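You operate a simulated robot arm through the tools that you are given. There is no shell and no other tool.

Carry out the task below with a simulated robot arm. There is one attempt and no reset: what you move stays moved.

TASK
Check the beige crown under the lit lens: cracked to REWORK, sound to PASSED.
Fine: use the grey pad; lamp off and lens swung aside at the end; leave the other crowns.

It is judged by the outcome, as a careful person would: the job done as asked, and still so three seconds after it is handed in. It fails if anything else is knocked over, pushed out of place, dropped, spilled or broken.

THE ROBOT
A 6-joint arm with a two-finger gripper, fixed in place. Base frame: the origin is at the foot of the arm, x ahead of it, y to its left, z up; the work surface is at about z = 0.8. Units: m, degrees, N and s.
Its first joint turns from -166.0 to 166.0 degrees. Payload 2.45 kg.
Tool frame: the origin (TCP) lies between the finger pads and is the grasp point; the fingertips stand 0.02 m ahead of it; z points along the fingers, y is the line along which they close. The gripper opens to 0.14 m. The gripper's body begins 0.168 m behind the TCP.
Orientation is that of the tool frame in the base frame, as a unit quaternion [w, x, y, z]. With the fingers straight down and closing along the base's y, the tool's x points along the base's -x, its y along +y and its z along -z.

THE INTERFACE
- The arm moves only by the tool step_arm. Its argument "moves" is a list of rows, each a list of 3 entries, a list of its own where there are three numbers: the shift along the base's x, y, z in m, then the turn, a rotation vector about the base's x, y, z in rad, then the opening in per cent of the stroke, from 0 (shut) to 100 (fully open). In form: [[[tx, ty, tz], [ax, ay, az], gripper], ...]. A call has 1 to 20 rows; each row shifts and turns the commanded pose from where the row before left it. Each row takes 0.2 s and may step no farther than 0.05 m and 8.6 degrees from the row before; otherwise, or with a gripper value out of range, the whole call is refused. A pose out of reach is approached as far as the arm can. The call stops where the force on the tool passes 90 N (or 10 N more than at its start, if that is more) or the arm is blocked; 0.2 s more then pass. The fingers move at their own pace (about 0.045 m/s each) and stop on an object; they squeeze with about 38 N. The grip force told is the motor's: it shows also when the fingers shut on nothing. Time passes only in rows, and 0.2 s behind the last, so rows that do not move let the fingers close. The reply holds the time, the measured pose of the TCP, the force on the tool along the base axes, the opening and the grip force, in the units named above and with some noise, with the torque about the TCP (base axes, N m) and any sound that the robot's microphone picked up, and new pictures: "pictures" is both (left out), scene, wrist or none.
- Cameras (640 x 400 px; columns grow to the right, rows downward): "scene" is fixed at [0.213, -0.4961, 1.3899]; the picture's right is [0.65, -0.76, 0.00], its down [-0.25, -0.22, -0.94] and it looks along [0.72, 0.61, -0.33] (base axes); focal length 310 px, centre (320, 200). "wrist" rides on the gripper at [0.078, 0.011, -0.209] in the tool frame; the picture's right is [-0.14, 0.99, 0.00], its down [-0.92, -0.13, -0.37] and it looks along [-0.37, -0.05, 0.93] (tool axes); focal length 280 px, centre (320, 200). There is no depth. A picture from a camera that has moved, and an enlarged one, comes with that camera's place and axes in the base frame and with its lens. The place of the scene camera against the robot may be out by one fixed shift of up to 0.018 m in any direction.
- enlarge(camera, box): a new picture of the part [left, top, right, bottom] of that camera's present view, enlarged. No time passes.
- hand_in(): hands the job in; it is judged then, once.

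Nothing tells you positions but the pictures and the camera data. Unless the task says otherwise, let go and move clear before handing in.

The tools are called after ">>>" as a command line: name --argument value ..., lists and objects as JSON in quotes. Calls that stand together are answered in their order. step_arm: Moves the arm, as the interface text tells. Its arguments: {"type":"object","properties":{"moves":{"type":"array"},"pictures":{"type":"string","enum":["both","scene","wrist","none"]}},"required":["moves"]} The other tools are called the same way: enlarge (camera, box) takes an enlarged picture of a part of a camera's view; hand_in () hands the job in.

At the start:

```text
clock: 0.0
ee_pos: [0.6319, 0.2031, 1.1794]
ee_rot: [0.0, 0.001, 1.0, 0.0]
wrist_force: [-0.1, -0.7, -0.2]
wrist_torque: [0.0, -0.02, 0.0]
grip_width: 0.14
grip_force: 0.1
```

scene: 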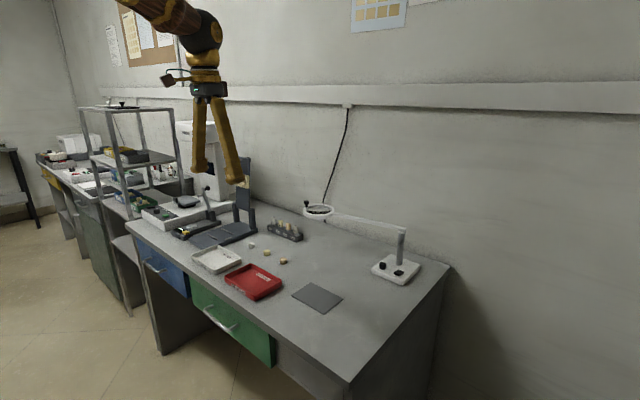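
wrist: 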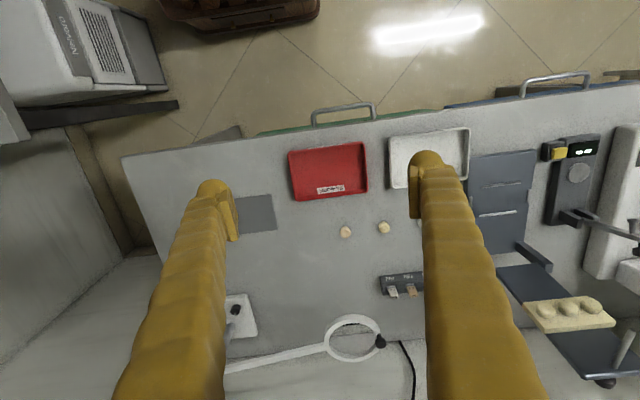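

I see a bench with a red tray, a white tray, a grey pad, a magnifier lamp on an arm and some small crowns. I'll enlarge the pictures before I move anything.

>>> enlarge --camera "scene" --box '[180, 180, 360, 320]'

>>> enlarge --camera "scene" --box '[280, 180, 460, 320]'

>>> enlarge --camera "wrist" --box '[220, 120, 460, 300]'

>>> enlarge --camera "wrist" --box '[200, 250, 440, 400]'

```text
2.86 times, centred on (270, 250) of scene
camera zoom: at [0.213, -0.4961, 1.3899], right [0.65, -0.76, 0.0], down [-0.25, -0.22, -0.94], along [0.72, 0.61, -0.33], focal length 886 px, centre (463, 57)
```

zoom: 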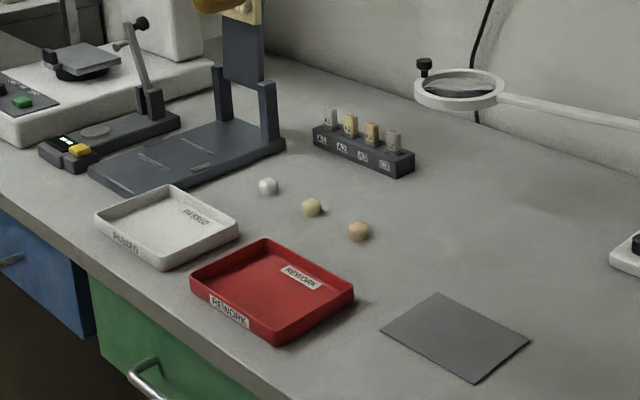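

```text
2.86 times, centred on (370, 250) of scene
camera zoom: at [0.213, -0.4961, 1.3899], right [0.65, -0.76, 0.0], down [-0.25, -0.22, -0.94], along [0.72, 0.61, -0.33], focal length 886 px, centre (177, 57)
```

zoom: 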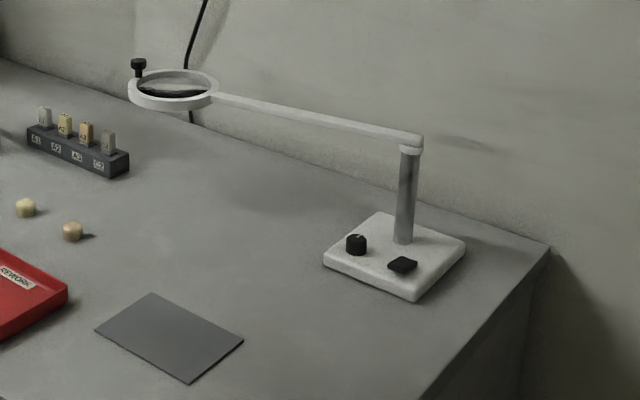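

```text
2.22 times, centred on (340, 210) of wrist
camera zoom: at [0.5539, 0.2146, 1.3888], right [0.14, 0.99, 0.0], down [0.92, -0.13, 0.37], along [0.37, -0.05, -0.93], focal length 623 px, centre (276, 178)
```

zoom: 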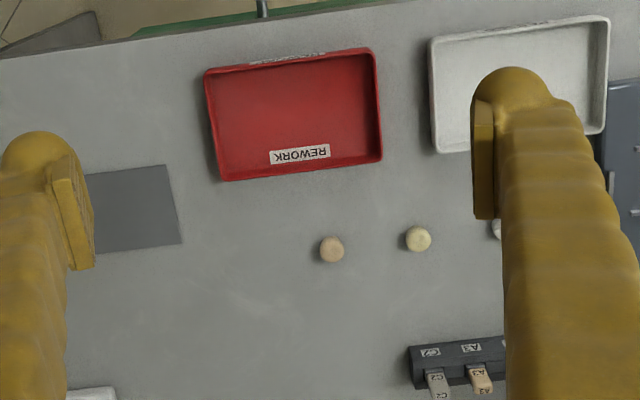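

```text
2.67 times, centred on (320, 325) of wrist
camera zoom: at [0.5539, 0.2146, 1.3888], right [0.14, 0.99, 0.0], down [0.92, -0.13, 0.37], along [0.37, -0.05, -0.93], focal length 748 px, centre (320, -133)
```

zoom: 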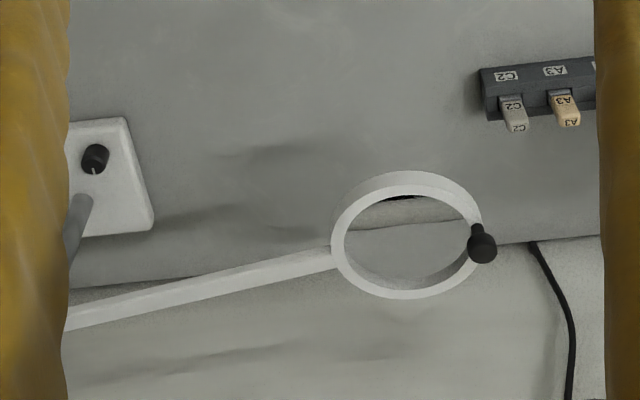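

The beige crown is the rightmost of the three, near (0.87, 0.23). The pad is near (0.80, 0.01), and the lamp's post is near (1.12, -0.10) with its controls on the base. I'll move above the pad to look at those controls up close.

>>> step_arm --moves '[[[0.017, -0.043, -0.011], [0, 0, 0], 100], [[0.017, -0.043, -0.011], [0, 0, 0], 100], [[0.017, -0.043, -0.011], [0, 0, 0], 100], [[0.017, -0.043, -0.011], [0, 0, 0], 100], [[0.017, -0.043, -0.011], [0, 0, 0], 100], [[0.017, -0.043, -0.011], [0, 0, 0], 100], [[0.017, -0.043, -0.011], [0, 0, 0], 100], [[0, 0, 0], [0, 0, 0], 100]]'

```text
clock: 1.8
ee_pos: [0.7499, -0.0976, 1.1026]
ee_rot: [0.0, 0.001, 1.0, 0.0]
wrist_force: [0.7, 0.1, 1.0]
wrist_torque: [-0.01, 0.03, 0.01]
grip_width: 0.1399
grip_force: 0.0
camera wrist: at [0.672, -0.0862, 1.3115], right [0.14, 0.99, 0.0], down [0.92, -0.13, 0.37], along [0.37, -0.05, -0.93], focal length 280 px, centre (320, 200)
```

scene: 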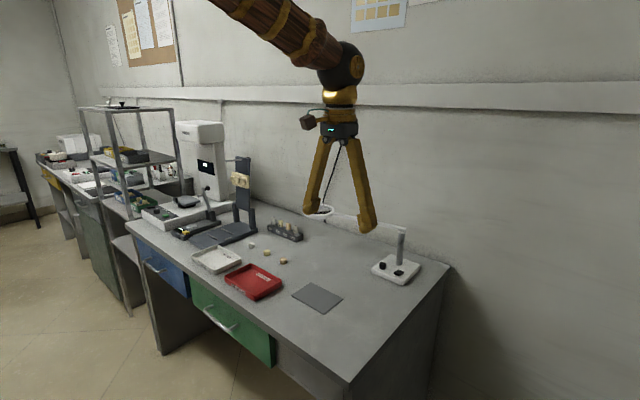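
wrist: 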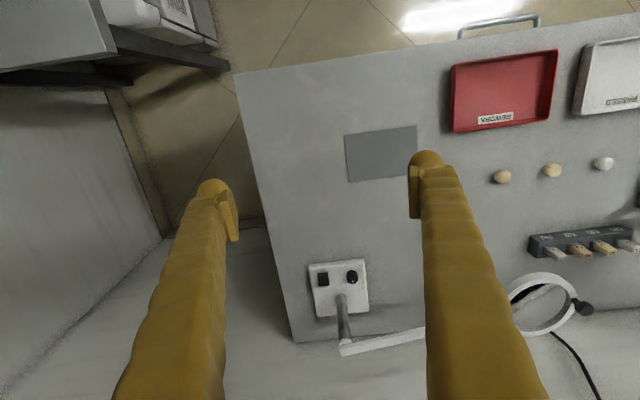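

>>> enlarge --camera "wrist" --box '[290, 245, 400, 360]'

>>> enlarge --camera "wrist" --box '[470, 130, 640, 350]'

>>> enlarge --camera "scene" --box '[360, 220, 440, 290]'

>>> enlarge --camera "wrist" --box '[330, 110, 470, 200]'

```text
3.48 times, centred on (345, 302) of wrist
camera zoom: at [0.672, -0.0862, 1.3115], right [0.14, 0.99, 0.0], down [0.92, -0.13, 0.37], along [0.37, -0.05, -0.93], focal length 975 px, centre (233, -156)
```

zoom: 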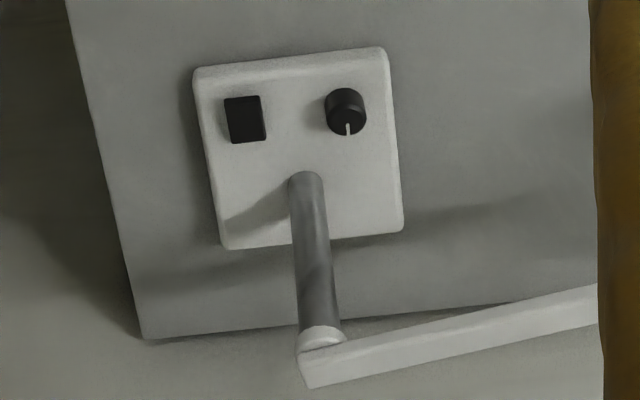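

```text
1.82 times, centred on (555, 240) of wrist
camera zoom: at [0.672, -0.0862, 1.3115], right [0.14, 0.99, 0.0], down [0.92, -0.13, 0.37], along [0.37, -0.05, -0.93], focal length 510 px, centre (-107, 127)
```

zoom: 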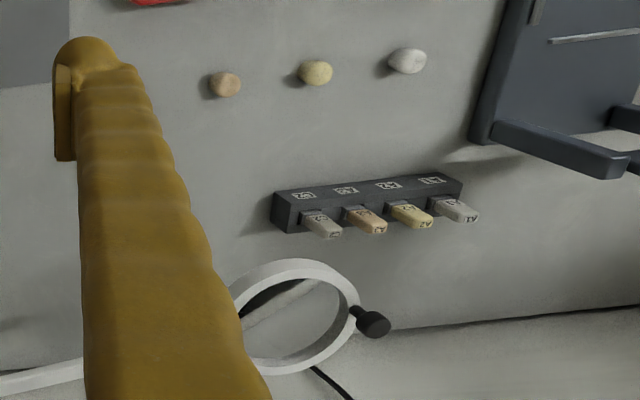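

```text
5.71 times, centred on (400, 255) of scene
camera zoom: at [0.213, -0.4961, 1.3899], right [0.65, -0.76, 0.0], down [-0.25, -0.22, -0.94], along [0.72, 0.61, -0.33], focal length 1772 px, centre (-137, -114)
```

zoom: 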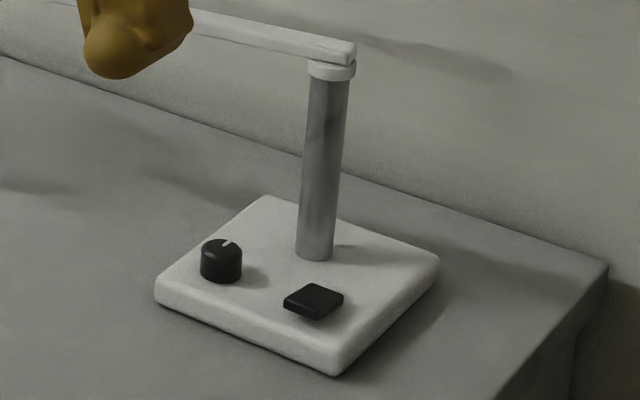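

```text
4.44 times, centred on (400, 155) of wrist
camera zoom: at [0.672, -0.0862, 1.3115], right [0.14, 0.99, 0.0], down [0.92, -0.13, 0.37], along [0.37, -0.05, -0.93], focal length 1246 px, centre (-36, 400)
```

zoom: 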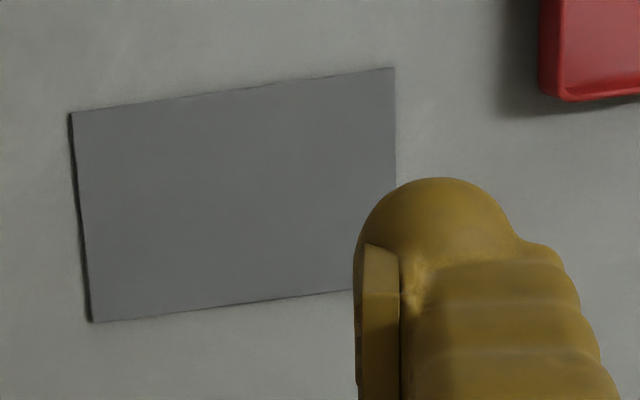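

I can see a white lamp base with a black rocker near (1.04, -0.13) and a black dial near (1.03, -0.07). The beige crown is the tan one closest to the pad. I'll tilt the tool outward, shut the fingers and hover over the rocker.

>>> step_arm --moves '[[[0.035, -0.004, -0.023], [0, -0.065, 0], 0], [[0.035, -0.004, -0.023], [0, -0.065, 0], 0], [[0.035, -0.004, -0.023], [0, -0.065, 0], 0], [[0.035, -0.004, -0.023], [0, -0.065, 0], 0], [[0.035, -0.004, -0.023], [0, -0.065, 0], 0], [[0.035, -0.004, -0.023], [0, -0.065, 0], 0], [[0.035, -0.004, -0.023], [0, -0.065, 0], 0], [[0.035, -0.004, -0.023], [0, -0.065, 0], 0], [[0, 0, 0], [0, 0, 0], 0]]'

```text
clock: 3.8
ee_pos: [1.0306, -0.1305, 0.9197]
ee_rot: [0.258, 0.001, 0.966, 0.0]
wrist_force: [-0.2, 0.2, 0.7]
wrist_torque: [-0.02, -0.03, 0.0]
grip_width: 0.0002
grip_force: 29.5
camera wrist: at [0.8583, -0.1194, 1.0623], right [0.12, 0.99, 0.07], down [0.61, -0.13, 0.78], along [0.78, -0.05, -0.62], focal length 280 px, centre (320, 200)
```

scene: 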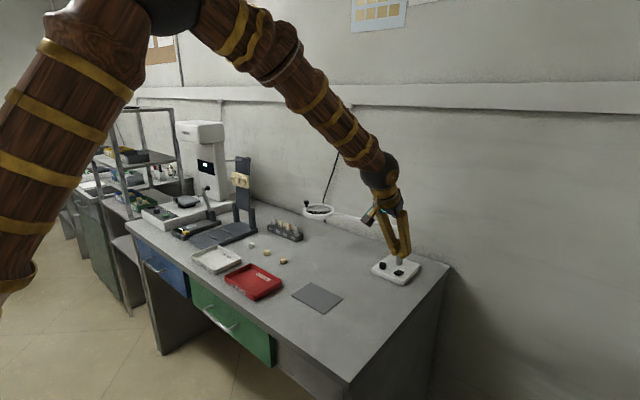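
wrist: 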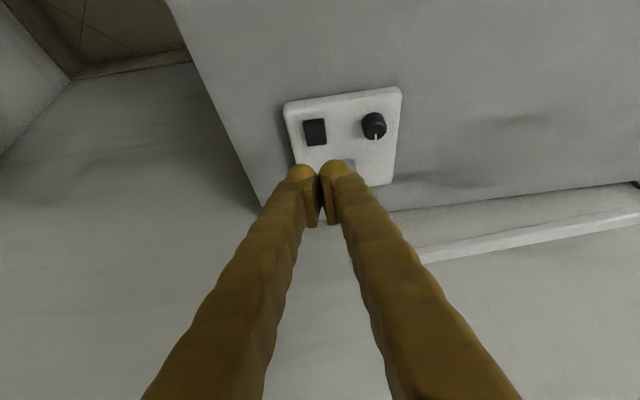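

>>> enlarge --camera "wrist" --box '[260, 70, 430, 230]'

>>> enlarge --camera "scene" --box '[350, 180, 450, 290]'

```text
2.50 times, centred on (345, 150) of wrist
camera zoom: at [0.8583, -0.1194, 1.0623], right [0.12, 0.99, 0.07], down [0.61, -0.13, 0.78], along [0.78, -0.05, -0.62], focal length 701 px, centre (258, 325)
```

zoom: 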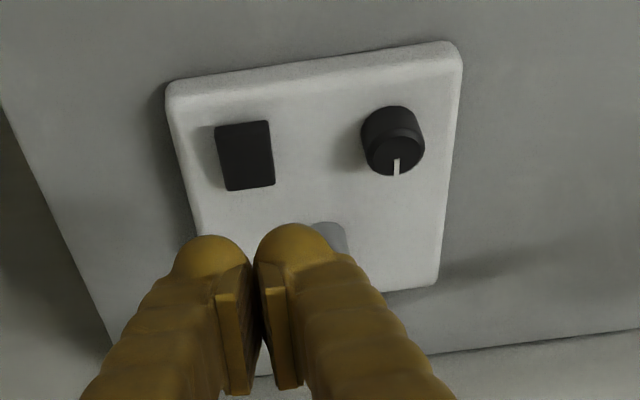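

```text
3.64 times, centred on (400, 235) of scene
camera zoom: at [0.213, -0.4961, 1.3899], right [0.65, -0.76, 0.0], down [-0.25, -0.22, -0.94], along [0.72, 0.61, -0.33], focal length 1128 px, centre (29, 73)
```

zoom: 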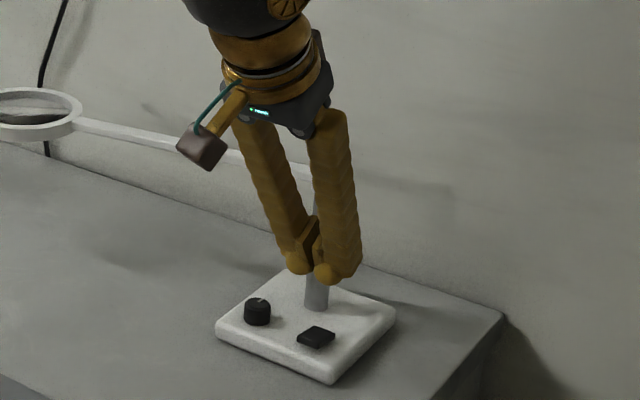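

The rocker is at about (1.039, -0.130), just under and ahead of the shut fingertips. I'll come down over it gently and watch the force.

>>> step_arm --moves '[[[0.008, 0, -0.02], [0, 0, 0], 0], [[0, 0, -0.02], [0, 0, 0], 0], [[0, 0, -0.012], [0, 0, 0], 0], [[0, 0, -0.004], [0, 0, 0], 0], [[0, 0, 0], [0, 0, 0], 0]]'

```text
clock: 5.0
ee_pos: [1.0397, -0.13, 0.862]
ee_rot: [0.258, 0.001, 0.966, 0.001]
wrist_force: [-0.5, 0.0, -0.8]
wrist_torque: [0.01, 0.01, 0.0]
grip_width: 0.0
grip_force: 29.6
camera wrist: at [0.8671, -0.1188, 1.0058], right [0.12, 0.99, 0.07], down [0.62, -0.13, 0.78], along [0.78, -0.05, -0.63], focal length 280 px, centre (320, 200)
```

scene: 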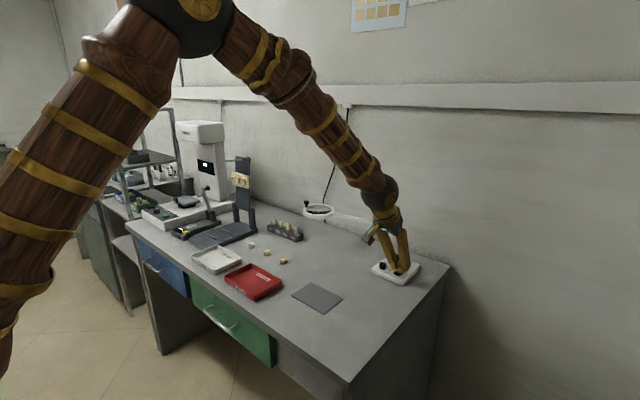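
wrist: 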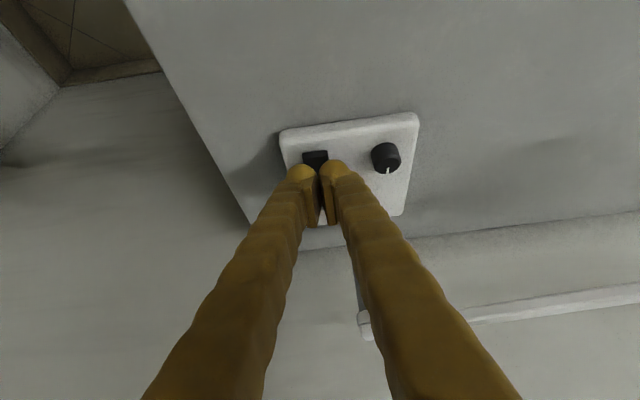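

>>> step_arm --moves '[[[0, 0, -0.003], [0, 0, 0], 0], [[0, 0, -0.003], [0, 0, 0], 0], [[0, 0, -0.002], [0, 0, 0], 0], [[0, 0, 0], [0, 0, 0], 0]]'

>>> enlarge --camera "scene" --box '[350, 200, 450, 290]'

>>> enlarge --camera "wrist" --box '[260, 100, 430, 230]'

```text
clock: 6.0
ee_pos: [1.0391, -0.1307, 0.8538]
ee_rot: [0.258, 0.0, 0.966, 0.001]
wrist_force: [0.0, 0.0, 0.3]
wrist_torque: [0.01, -0.02, 0.02]
grip_width: 0.0
grip_force: 29.3
camera wrist: at [0.8671, -0.1187, 0.9973], right [0.12, 0.99, 0.07], down [0.62, -0.13, 0.78], along [0.78, -0.05, -0.63], focal length 280 px, centre (320, 200)
```

scene: 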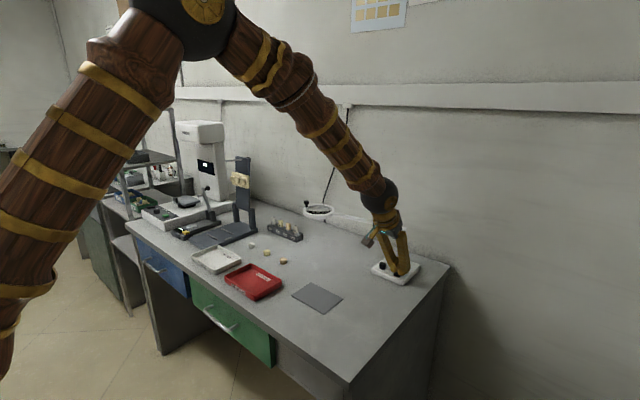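
wrist: 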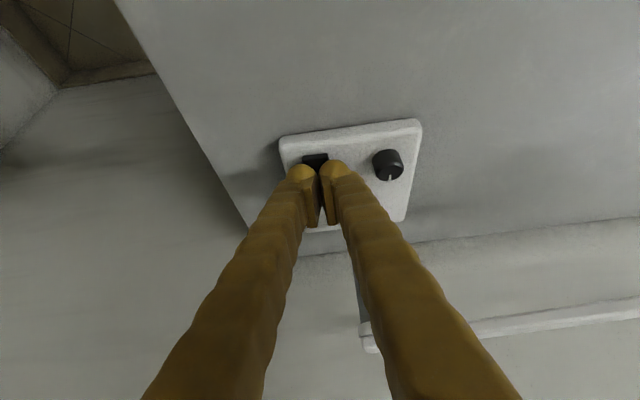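

```text
4.44 times, centred on (400, 245) of scene
camera zoom: at [0.213, -0.4961, 1.3899], right [0.65, -0.76, 0.0], down [-0.25, -0.22, -0.94], along [0.72, 0.61, -0.33], focal length 1378 px, centre (-36, 0)
```

zoom: 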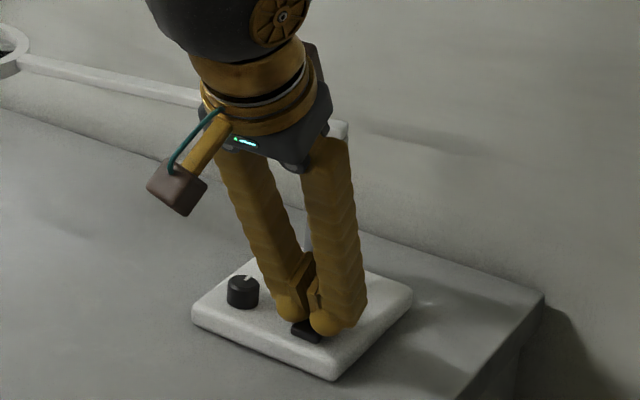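

```text
3.08 times, centred on (345, 165) of wrist
camera zoom: at [0.8671, -0.1187, 0.9973], right [0.12, 0.99, 0.07], down [0.62, -0.13, 0.78], along [0.78, -0.05, -0.63], focal length 863 px, centre (243, 308)
```

zoom: 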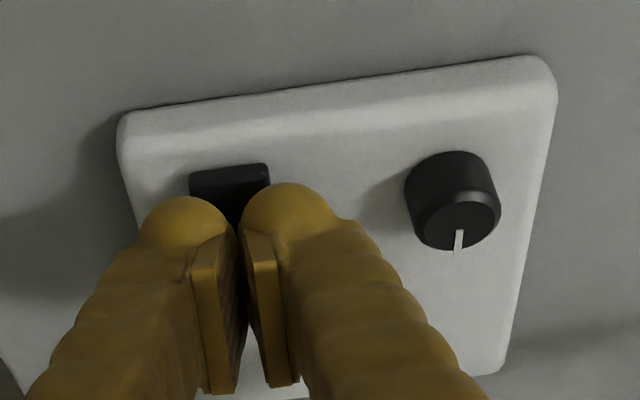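

>>> step_arm --moves '[[[0, 0, -0.002], [0, 0, 0], 0], [[0, 0, -0.002], [0, 0, 0], 0], [[0, 0, -0.002], [0, 0, 0], 0], [[0, 0, 0], [0, 0, 0], 0]]'

>>> enlarge --camera "scene" --box '[350, 200, 450, 290]'

>>> enlarge --camera "wrist" --box '[260, 100, 430, 230]'

```text
clock: 7.0
ee_pos: [1.0413, -0.1297, 0.8544]
ee_rot: [0.26, 0.0, 0.966, 0.001]
wrist_force: [-0.9, -0.4, 14.2]
wrist_torque: [0.0, 0.08, 0.09]
grip_width: 0.0059
grip_force: 29.7
stopped in row 4: the force on the tool passed its limit at 92 N (the readings are from after the stop); the commanded pose is now the measured one
camera wrist: at [0.8684, -0.1187, 0.9962], right [0.12, 0.99, 0.07], down [0.61, -0.13, 0.78], along [0.78, -0.05, -0.62], focal length 280 px, centre (320, 200)
```

scene: 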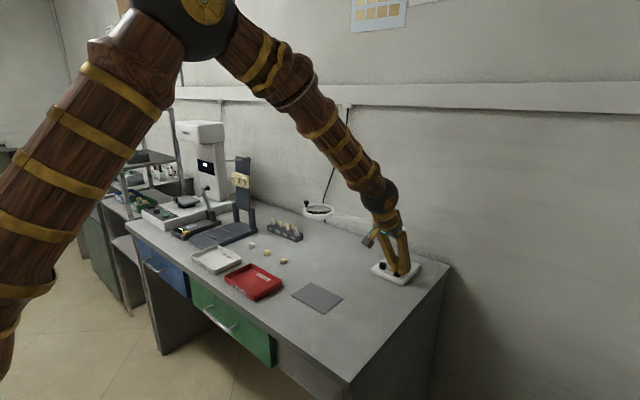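
wrist: 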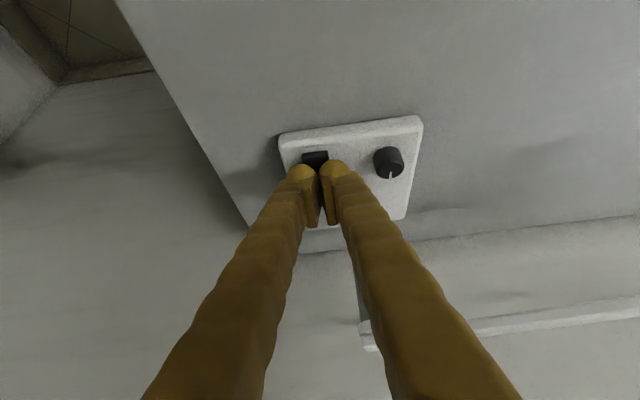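

```text
4.44 times, centred on (400, 245) of scene
camera zoom: at [0.213, -0.4961, 1.3899], right [0.65, -0.76, 0.0], down [-0.25, -0.22, -0.94], along [0.72, 0.61, -0.33], focal length 1378 px, centre (-36, 0)
```

zoom: 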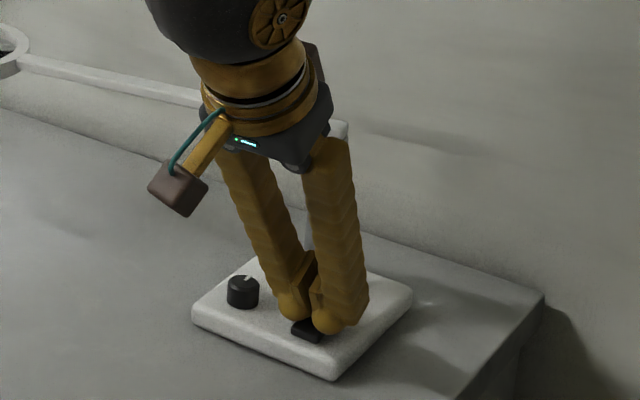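

```text
3.08 times, centred on (345, 165) of wrist
camera zoom: at [0.8684, -0.1187, 0.9962], right [0.12, 0.99, 0.07], down [0.61, -0.13, 0.78], along [0.78, -0.05, -0.62], focal length 863 px, centre (243, 308)
```

zoom: 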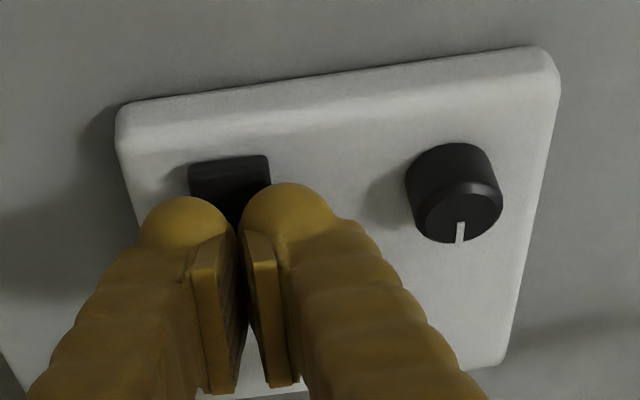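

>>> enlarge --camera "scene" --box '[280, 180, 360, 240]'

>>> step_arm --moves '[[[0, 0, 0.02], [0, 0, 0], 0], [[0, 0, 0.03], [0, 0, 0], 0], [[0, 0, 0], [0, 0, 0], 0]]'

>>> enlarge --camera "wrist" --box '[260, 80, 430, 230]'

>>> enlarge --camera "scene" --box '[350, 200, 450, 290]'

```text
6.67 times, centred on (320, 210) of scene
camera zoom: at [0.213, -0.4961, 1.3899], right [0.65, -0.76, 0.0], down [-0.25, -0.22, -0.94], along [0.72, 0.61, -0.33], focal length 2068 px, centre (320, 133)
```

zoom: 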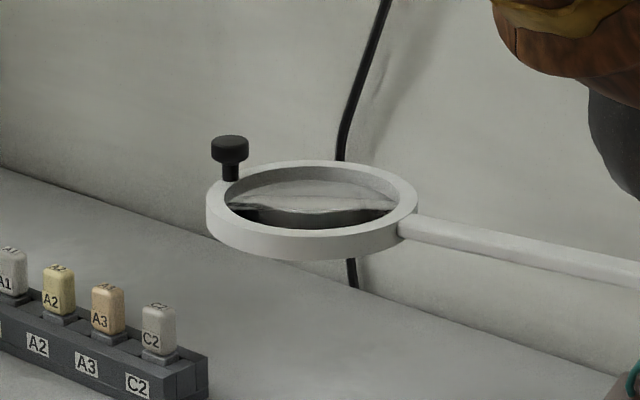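

```text
clock: 7.8
ee_pos: [1.0411, -0.1297, 0.902]
ee_rot: [0.26, 0.0, 0.966, 0.0]
wrist_force: [0.4, 0.4, 0.3]
wrist_torque: [0.0, -0.01, 0.02]
grip_width: 0.0001
grip_force: 29.4
camera wrist: at [0.8687, -0.1182, 1.0444], right [0.12, 0.99, 0.07], down [0.61, -0.13, 0.78], along [0.78, -0.05, -0.62], focal length 280 px, centre (320, 200)
```

scene: 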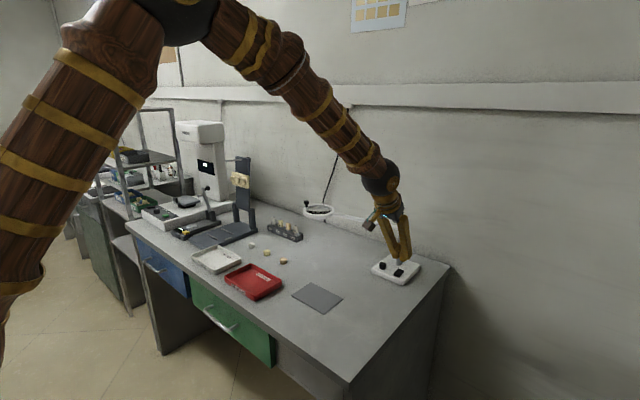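
wrist: 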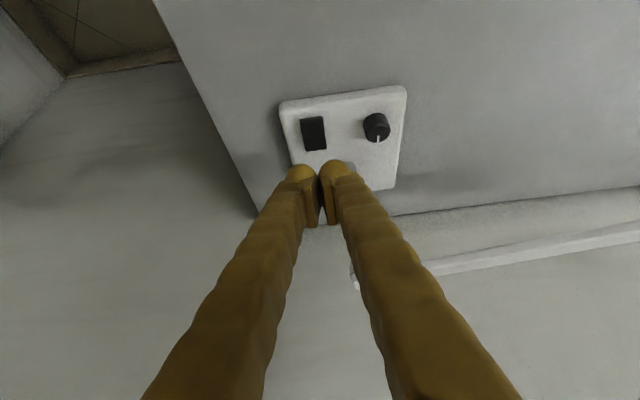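

```text
2.67 times, centred on (345, 155) of wrist
camera zoom: at [0.8687, -0.1182, 1.0444], right [0.12, 0.99, 0.07], down [0.61, -0.13, 0.78], along [0.78, -0.05, -0.62], focal length 748 px, centre (253, 320)
```

zoom: 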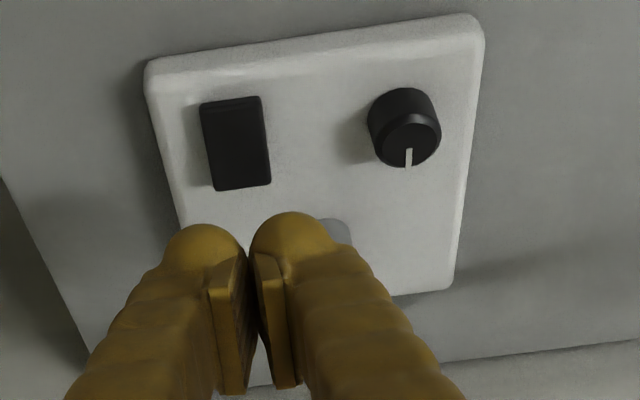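

```text
4.44 times, centred on (400, 245) of scene
camera zoom: at [0.213, -0.4961, 1.3899], right [0.65, -0.76, 0.0], down [-0.25, -0.22, -0.94], along [0.72, 0.61, -0.33], focal length 1378 px, centre (-36, 0)
```

zoom: 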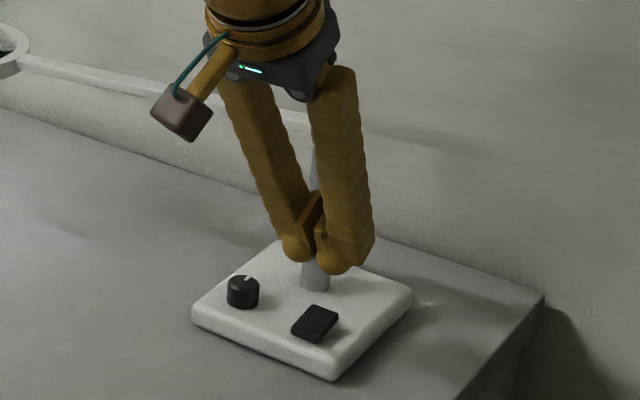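

The rocker's near edge looks lower than before, so it may have switched. I'll compare the lens and controls again.

>>> enlarge --camera "scene" --box '[280, 180, 360, 240]'

>>> enlarge --camera "scene" --box '[375, 250, 425, 285]'

>>> enlarge --camera "wrist" --box '[280, 90, 400, 165]'

```text
6.67 times, centred on (320, 210) of scene
camera zoom: at [0.213, -0.4961, 1.3899], right [0.65, -0.76, 0.0], down [-0.25, -0.22, -0.94], along [0.72, 0.61, -0.33], focal length 2068 px, centre (320, 133)
```

zoom: 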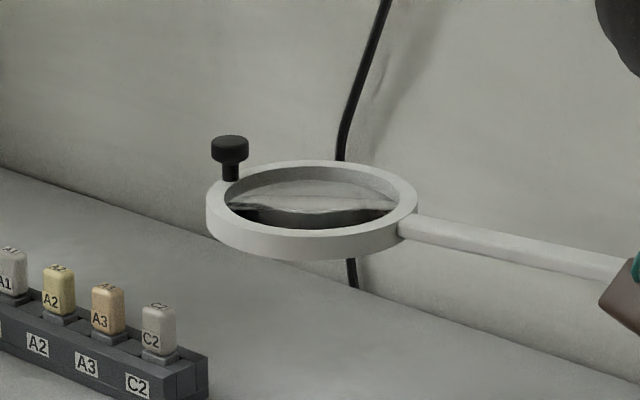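

```text
11.43 times, centred on (400, 268) of scene
camera zoom: at [0.213, -0.4961, 1.3899], right [0.65, -0.76, 0.0], down [-0.25, -0.22, -0.94], along [0.72, 0.61, -0.33], focal length 3544 px, centre (-594, -571)
```

zoom: 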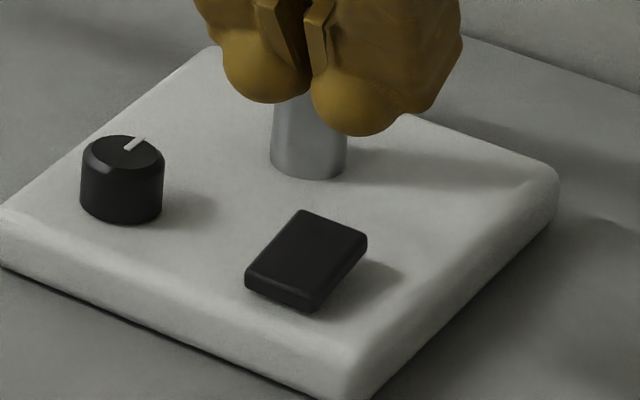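

```text
5.33 times, centred on (340, 128) of wrist
camera zoom: at [0.8687, -0.1182, 1.0444], right [0.12, 0.99, 0.07], down [0.61, -0.13, 0.78], along [0.78, -0.05, -0.62], focal length 1495 px, centre (213, 587)
```

zoom: 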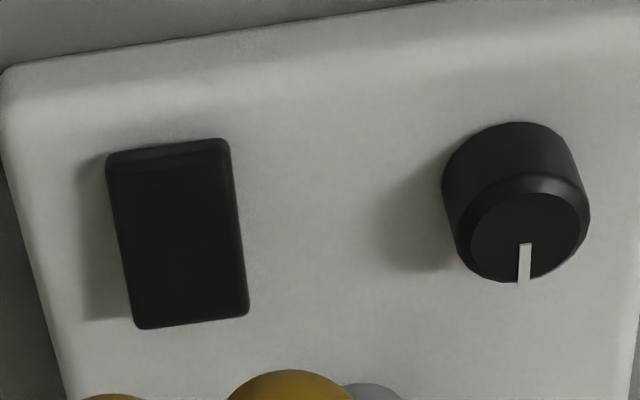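

The rocker has flipped, but the lens isn't glowing, so the dial may be a brightness control turned down. I'll place the fingers around the dial and look again.

>>> step_arm --moves '[[[-0.005, 0.029, 0], [0, 0, 0], 26], [[-0.005, 0.029, 0], [0, 0, 0], 26], [[0, 0, 0], [0, 0, 0], 26], [[0, 0, 0], [0, 0, 0], 26]]'

>>> enlarge --camera "wrist" --box '[240, 80, 410, 230]'

>>> enlarge --camera "scene" --box '[350, 200, 450, 290]'

```text
clock: 8.8
ee_pos: [1.0307, -0.0724, 0.9024]
ee_rot: [0.26, 0.0, 0.966, 0.001]
wrist_force: [0.0, 0.2, 0.4]
wrist_torque: [0.01, -0.01, 0.01]
grip_width: 0.0364
grip_force: 0.0
camera wrist: at [0.8579, -0.0605, 1.0444], right [0.12, 0.99, 0.07], down [0.61, -0.13, 0.78], along [0.78, -0.05, -0.62], focal length 280 px, centre (320, 200)
```

scene: 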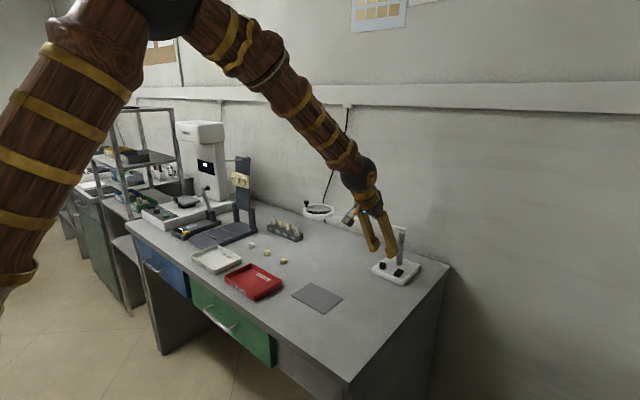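
wrist: 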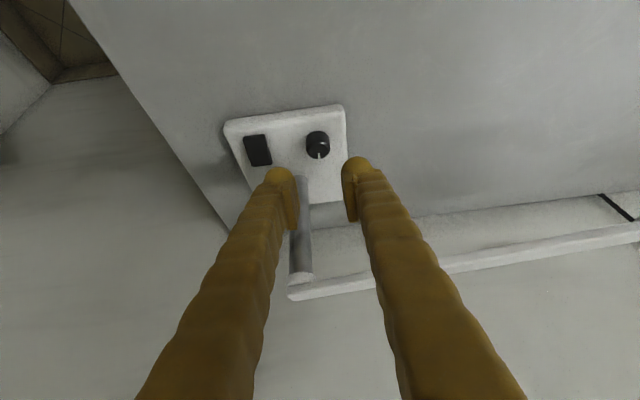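

```text
2.67 times, centred on (325, 155) of wrist
camera zoom: at [0.8579, -0.0605, 1.0444], right [0.12, 0.99, 0.07], down [0.61, -0.13, 0.78], along [0.78, -0.05, -0.62], focal length 748 px, centre (307, 320)
```

zoom: 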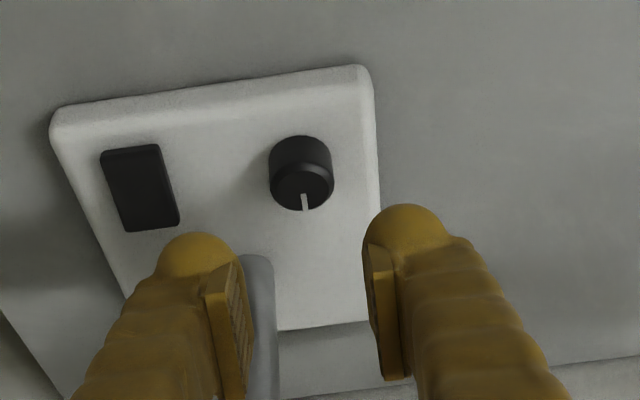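

```text
4.44 times, centred on (400, 245) of scene
camera zoom: at [0.213, -0.4961, 1.3899], right [0.65, -0.76, 0.0], down [-0.25, -0.22, -0.94], along [0.72, 0.61, -0.33], focal length 1378 px, centre (-36, 0)
```

zoom: 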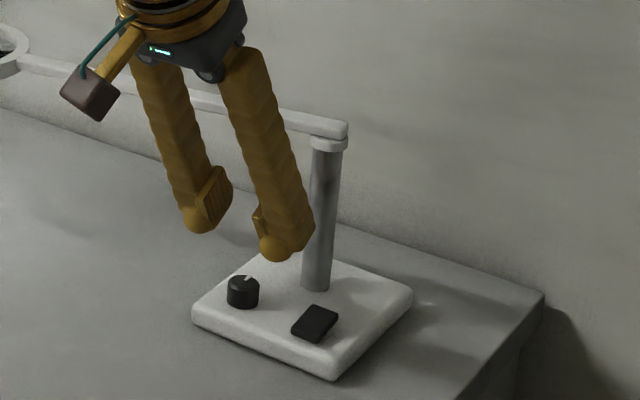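

The dial's centre works out at about (1.041, -0.070), midway between the open fingers. I'll go down around it without squeezing yet.

>>> step_arm --moves '[[[0.01, 0.003, -0.012], [0, 0, 0], 26], [[0, 0, -0.02], [0, 0, 0], 26], [[0, 0, -0.012], [0, 0, 0], 26], [[0, 0, -0.004], [0, 0, 0], 26], [[0, 0, 0], [0, 0, 0], 26]]'

>>> enlarge --camera "wrist" --box '[240, 80, 410, 230]'

>>> enlarge --camera "scene" --box '[350, 200, 450, 290]'

```text
clock: 10.0
ee_pos: [1.0404, -0.0697, 0.8534]
ee_rot: [0.259, 0.0, 0.966, 0.0]
wrist_force: [0.4, -0.1, 0.0]
wrist_torque: [-0.01, -0.02, 0.01]
grip_width: 0.0363
grip_force: 0.1
camera wrist: at [0.8678, -0.0577, 0.9961], right [0.12, 0.99, 0.07], down [0.61, -0.13, 0.78], along [0.78, -0.05, -0.62], focal length 280 px, centre (320, 200)
```

scene: 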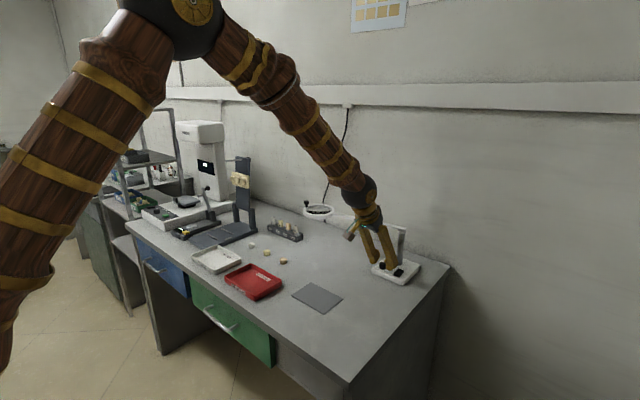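
wrist: 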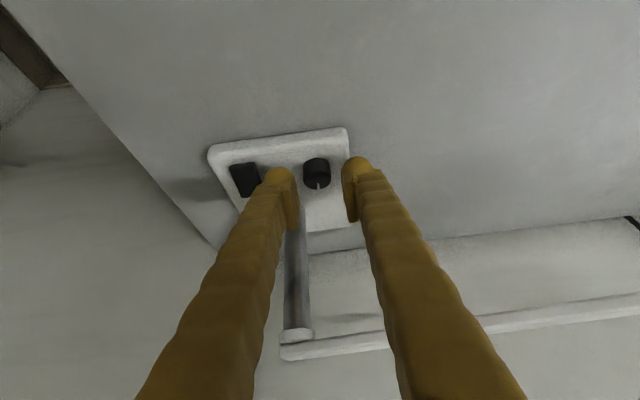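

```text
2.67 times, centred on (325, 155) of wrist
camera zoom: at [0.8678, -0.0577, 0.9961], right [0.12, 0.99, 0.07], down [0.61, -0.13, 0.78], along [0.78, -0.05, -0.62], focal length 748 px, centre (307, 320)
```

zoom: 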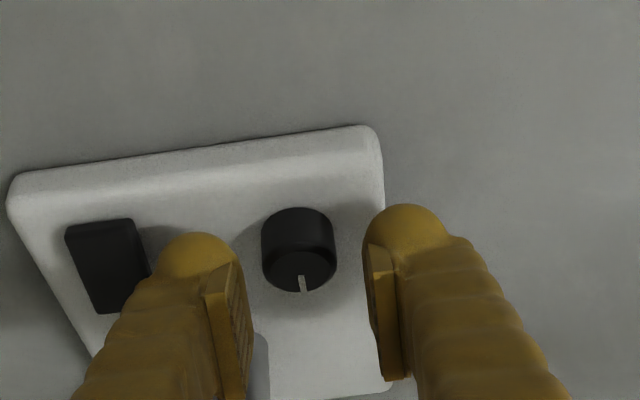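

```text
4.44 times, centred on (400, 245) of scene
camera zoom: at [0.213, -0.4961, 1.3899], right [0.65, -0.76, 0.0], down [-0.25, -0.22, -0.94], along [0.72, 0.61, -0.33], focal length 1378 px, centre (-36, 0)
```

zoom: 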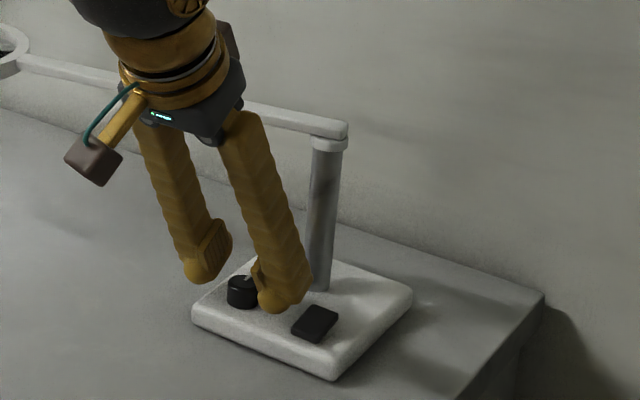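

>>> step_arm --moves '[[[0, 0, -0.004], [0, 0, 0], 26], [[0, 0, 0], [0, 0, 0], 22], [[0, 0, 0], [0, 0, 0], 18], [[0, 0, 0], [0, 0, 0], 14], [[0, 0, 0], [0, 0, 0], 10], [[0, 0, 0], [0, 0, 0], 10]]'

>>> enlarge --camera "wrist" --box '[240, 80, 410, 230]'

>>> enlarge --camera "scene" --box '[350, 200, 450, 290]'

```text
clock: 11.4
ee_pos: [1.0403, -0.0707, 0.8499]
ee_rot: [0.259, 0.001, 0.966, 0.0]
wrist_force: [1.1, -20.5, -1.2]
wrist_torque: [-0.3, -0.07, -0.04]
grip_width: 0.0218
grip_force: 35.4
camera wrist: at [0.8681, -0.0586, 0.9921], right [0.12, 0.99, 0.07], down [0.61, -0.13, 0.78], along [0.78, -0.05, -0.62], focal length 280 px, centre (320, 200)
```

scene: 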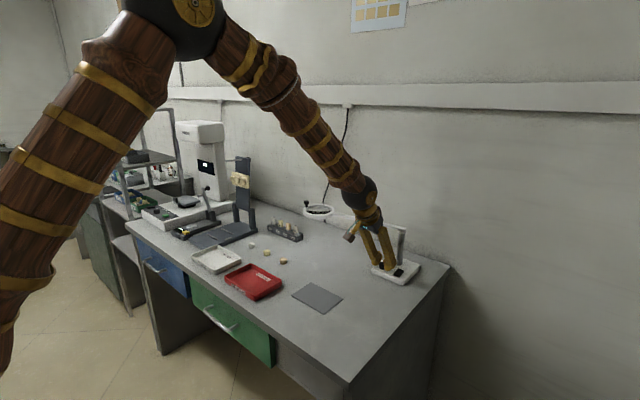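
wrist: 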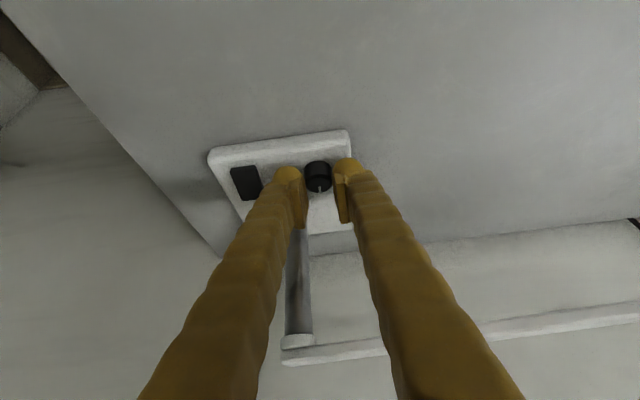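

```text
2.67 times, centred on (325, 155) of wrist
camera zoom: at [0.8681, -0.0586, 0.9921], right [0.12, 0.99, 0.07], down [0.61, -0.13, 0.78], along [0.78, -0.05, -0.62], focal length 748 px, centre (307, 320)
```

zoom: 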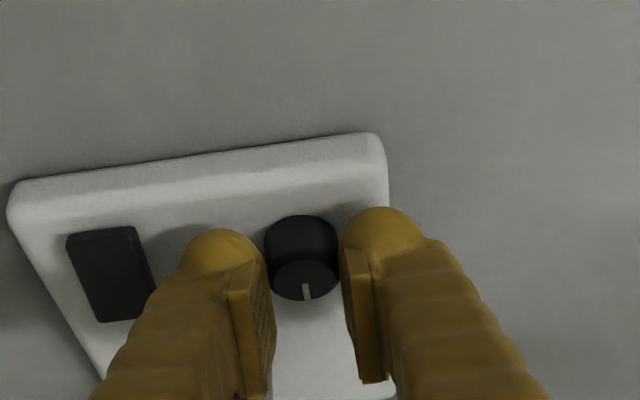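

```text
4.44 times, centred on (400, 245) of scene
camera zoom: at [0.213, -0.4961, 1.3899], right [0.65, -0.76, 0.0], down [-0.25, -0.22, -0.94], along [0.72, 0.61, -0.33], focal length 1378 px, centre (-36, 0)
```

zoom: 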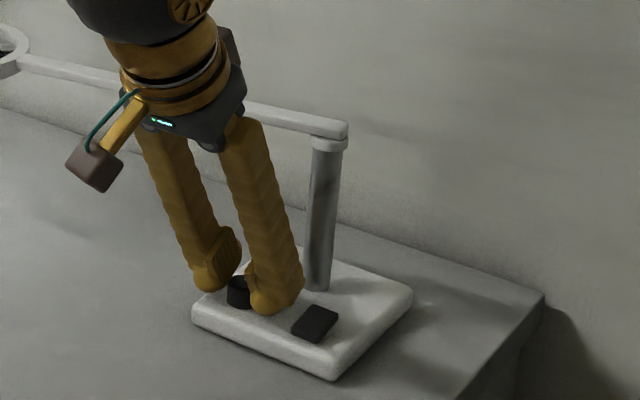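

I have the dial gripped at 22 mm with a slight sideways load. I'll ease that off and turn clockwise in small steps while I watch the lens.

>>> step_arm --moves '[[[0, -0.0015, 0], [0, 0, 0], 10], [[0, 0, 0], [0, 0, -0.1], 10], [[0, 0, 0], [0, 0, -0.1], 10], [[0, 0, 0], [0, 0, -0.1], 10], [[0, 0, 0], [0, 0, 0], 10]]'

>>> enlarge --camera "wrist" --box '[240, 80, 410, 230]'

>>> enlarge --camera "scene" --box '[280, 180, 360, 240]'

```text
clock: 12.6
ee_pos: [1.0408, -0.0704, 0.8506]
ee_rot: [0.257, 0.145, 0.955, -0.039]
wrist_force: [-3.4, 7.7, -1.7]
wrist_torque: [0.05, -0.01, 0.0]
grip_width: 0.0212
grip_force: 45.1
camera wrist: at [0.8791, -0.008, 0.9925], right [0.41, 0.91, 0.07], down [0.55, -0.3, 0.78], along [0.73, -0.28, -0.62], focal length 280 px, centre (320, 200)
```

scene: 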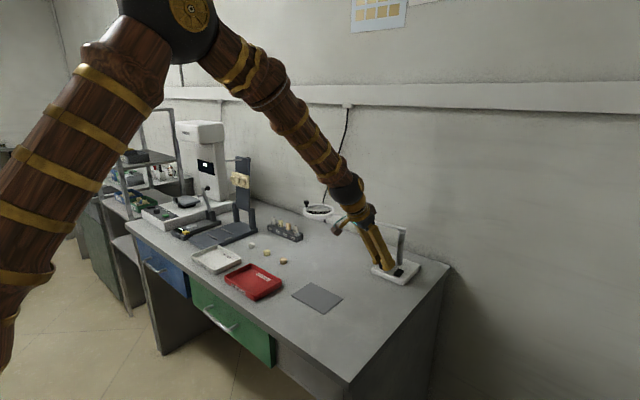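
wrist: 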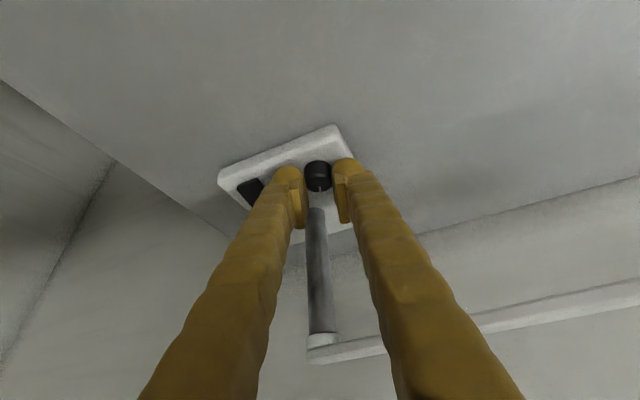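

```text
2.67 times, centred on (325, 155) of wrist
camera zoom: at [0.8791, -0.008, 0.9925], right [0.41, 0.91, 0.07], down [0.55, -0.3, 0.78], along [0.73, -0.28, -0.62], focal length 748 px, centre (307, 320)
```

zoom: 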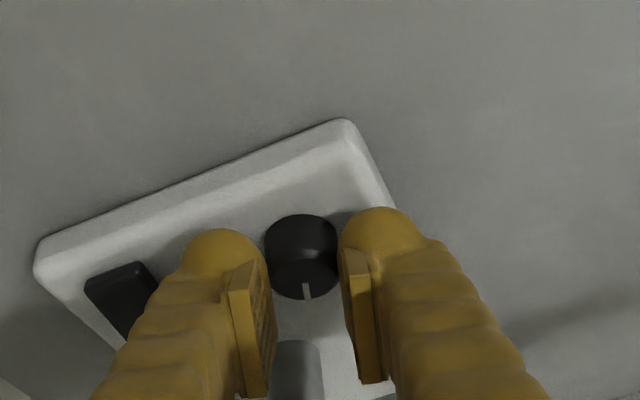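

```text
6.67 times, centred on (320, 210) of scene
camera zoom: at [0.213, -0.4961, 1.3899], right [0.65, -0.76, 0.0], down [-0.25, -0.22, -0.94], along [0.72, 0.61, -0.33], focal length 2068 px, centre (320, 133)
```

zoom: 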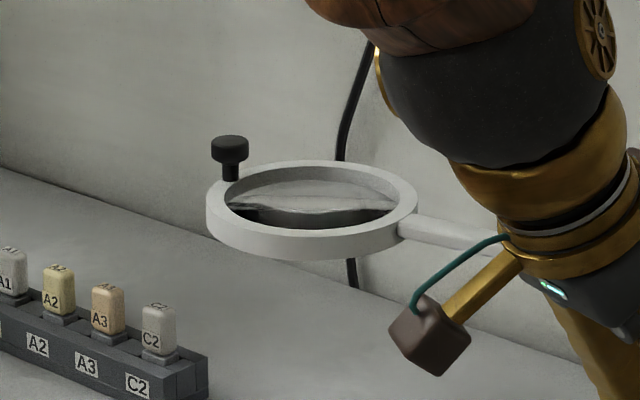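

>>> step_arm --moves '[[[0, 0, 0], [0, 0, -0.12], 10], [[0, 0, 0], [0, 0, -0.12], 10], [[0, 0, 0], [0, 0, -0.12], 10], [[0, 0, 0], [0, 0, -0.12], 10], [[0, 0, 0], [0, 0, 0], 10]]'

>>> enlarge --camera "wrist" --box '[240, 80, 410, 230]'

>>> enlarge --camera "scene" --box '[280, 180, 360, 240]'

```text
clock: 13.8
ee_pos: [1.0411, -0.0691, 0.8511]
ee_rot: [0.241, 0.367, 0.893, -0.098]
wrist_force: [3.3, 32.2, -0.1]
wrist_torque: [0.41, -0.1, 0.03]
grip_width: 0.0205
grip_force: 44.7
camera wrist: at [0.9259, 0.0601, 0.9929], right [0.78, 0.62, 0.07], down [0.34, -0.52, 0.78], along [0.52, -0.59, -0.62], focal length 280 px, centre (320, 200)
```

scene: 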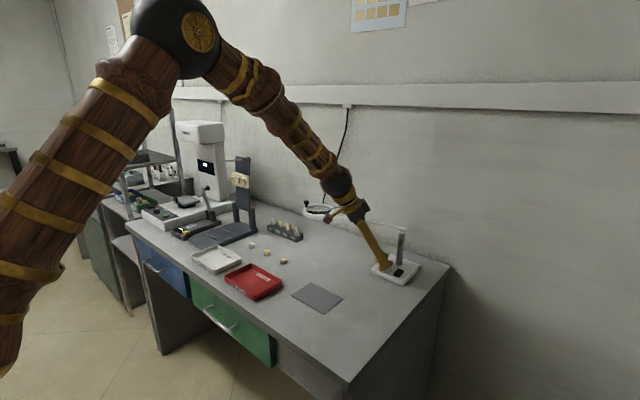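
wrist: 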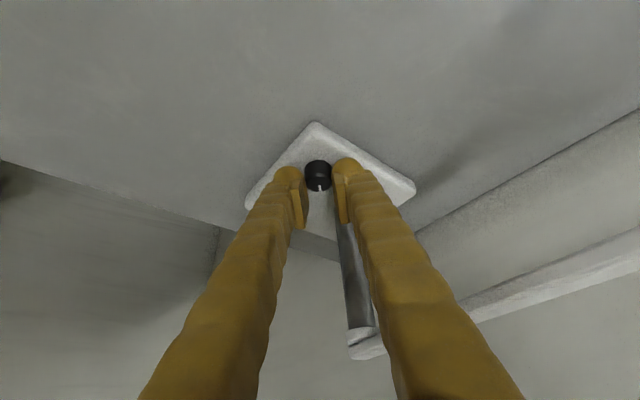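

```text
2.67 times, centred on (325, 155) of wrist
camera zoom: at [0.9259, 0.0601, 0.9929], right [0.78, 0.62, 0.07], down [0.34, -0.52, 0.78], along [0.52, -0.59, -0.62], focal length 748 px, centre (307, 320)
```

zoom: 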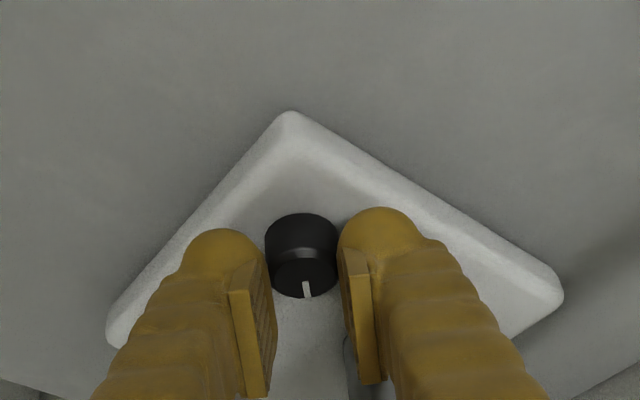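

```text
6.67 times, centred on (320, 210) of scene
camera zoom: at [0.213, -0.4961, 1.3899], right [0.65, -0.76, 0.0], down [-0.25, -0.22, -0.94], along [0.72, 0.61, -0.33], focal length 2068 px, centre (320, 133)
```

zoom: 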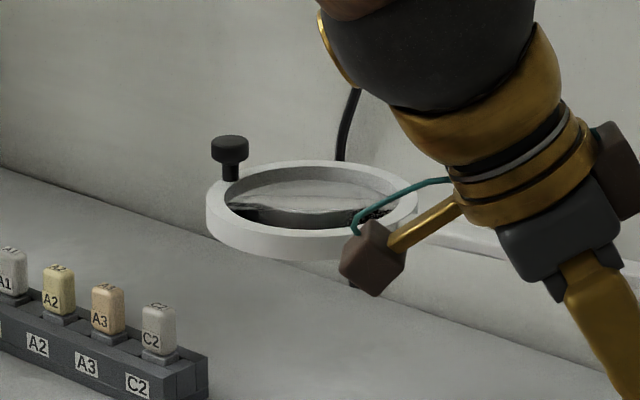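

>>> enlarge --camera "scene" --box '[260, 190, 440, 300]'

>>> enlarge --camera "scene" --box '[360, 230, 430, 290]'

```text
3.56 times, centred on (350, 245) of scene
camera zoom: at [0.213, -0.4961, 1.3899], right [0.65, -0.76, 0.0], down [-0.25, -0.22, -0.94], along [0.72, 0.61, -0.33], focal length 1103 px, centre (213, 40)
```

zoom: 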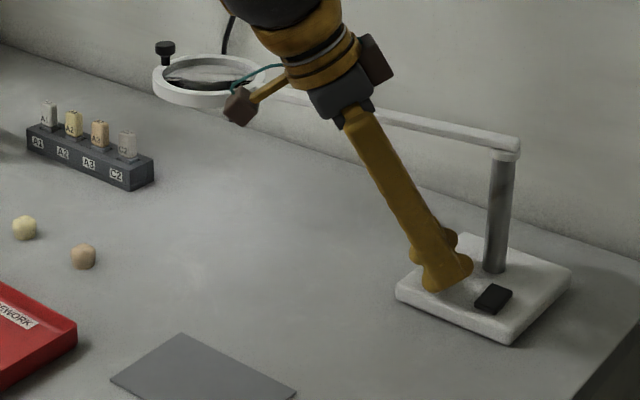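

```text
6.67 times, centred on (395, 260) of scene
camera zoom: at [0.213, -0.4961, 1.3899], right [0.65, -0.76, 0.0], down [-0.25, -0.22, -0.94], along [0.72, 0.61, -0.33], focal length 2068 px, centre (-180, -200)
```

zoom: 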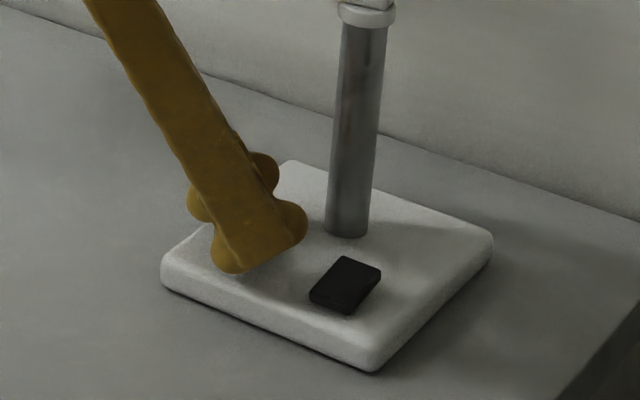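

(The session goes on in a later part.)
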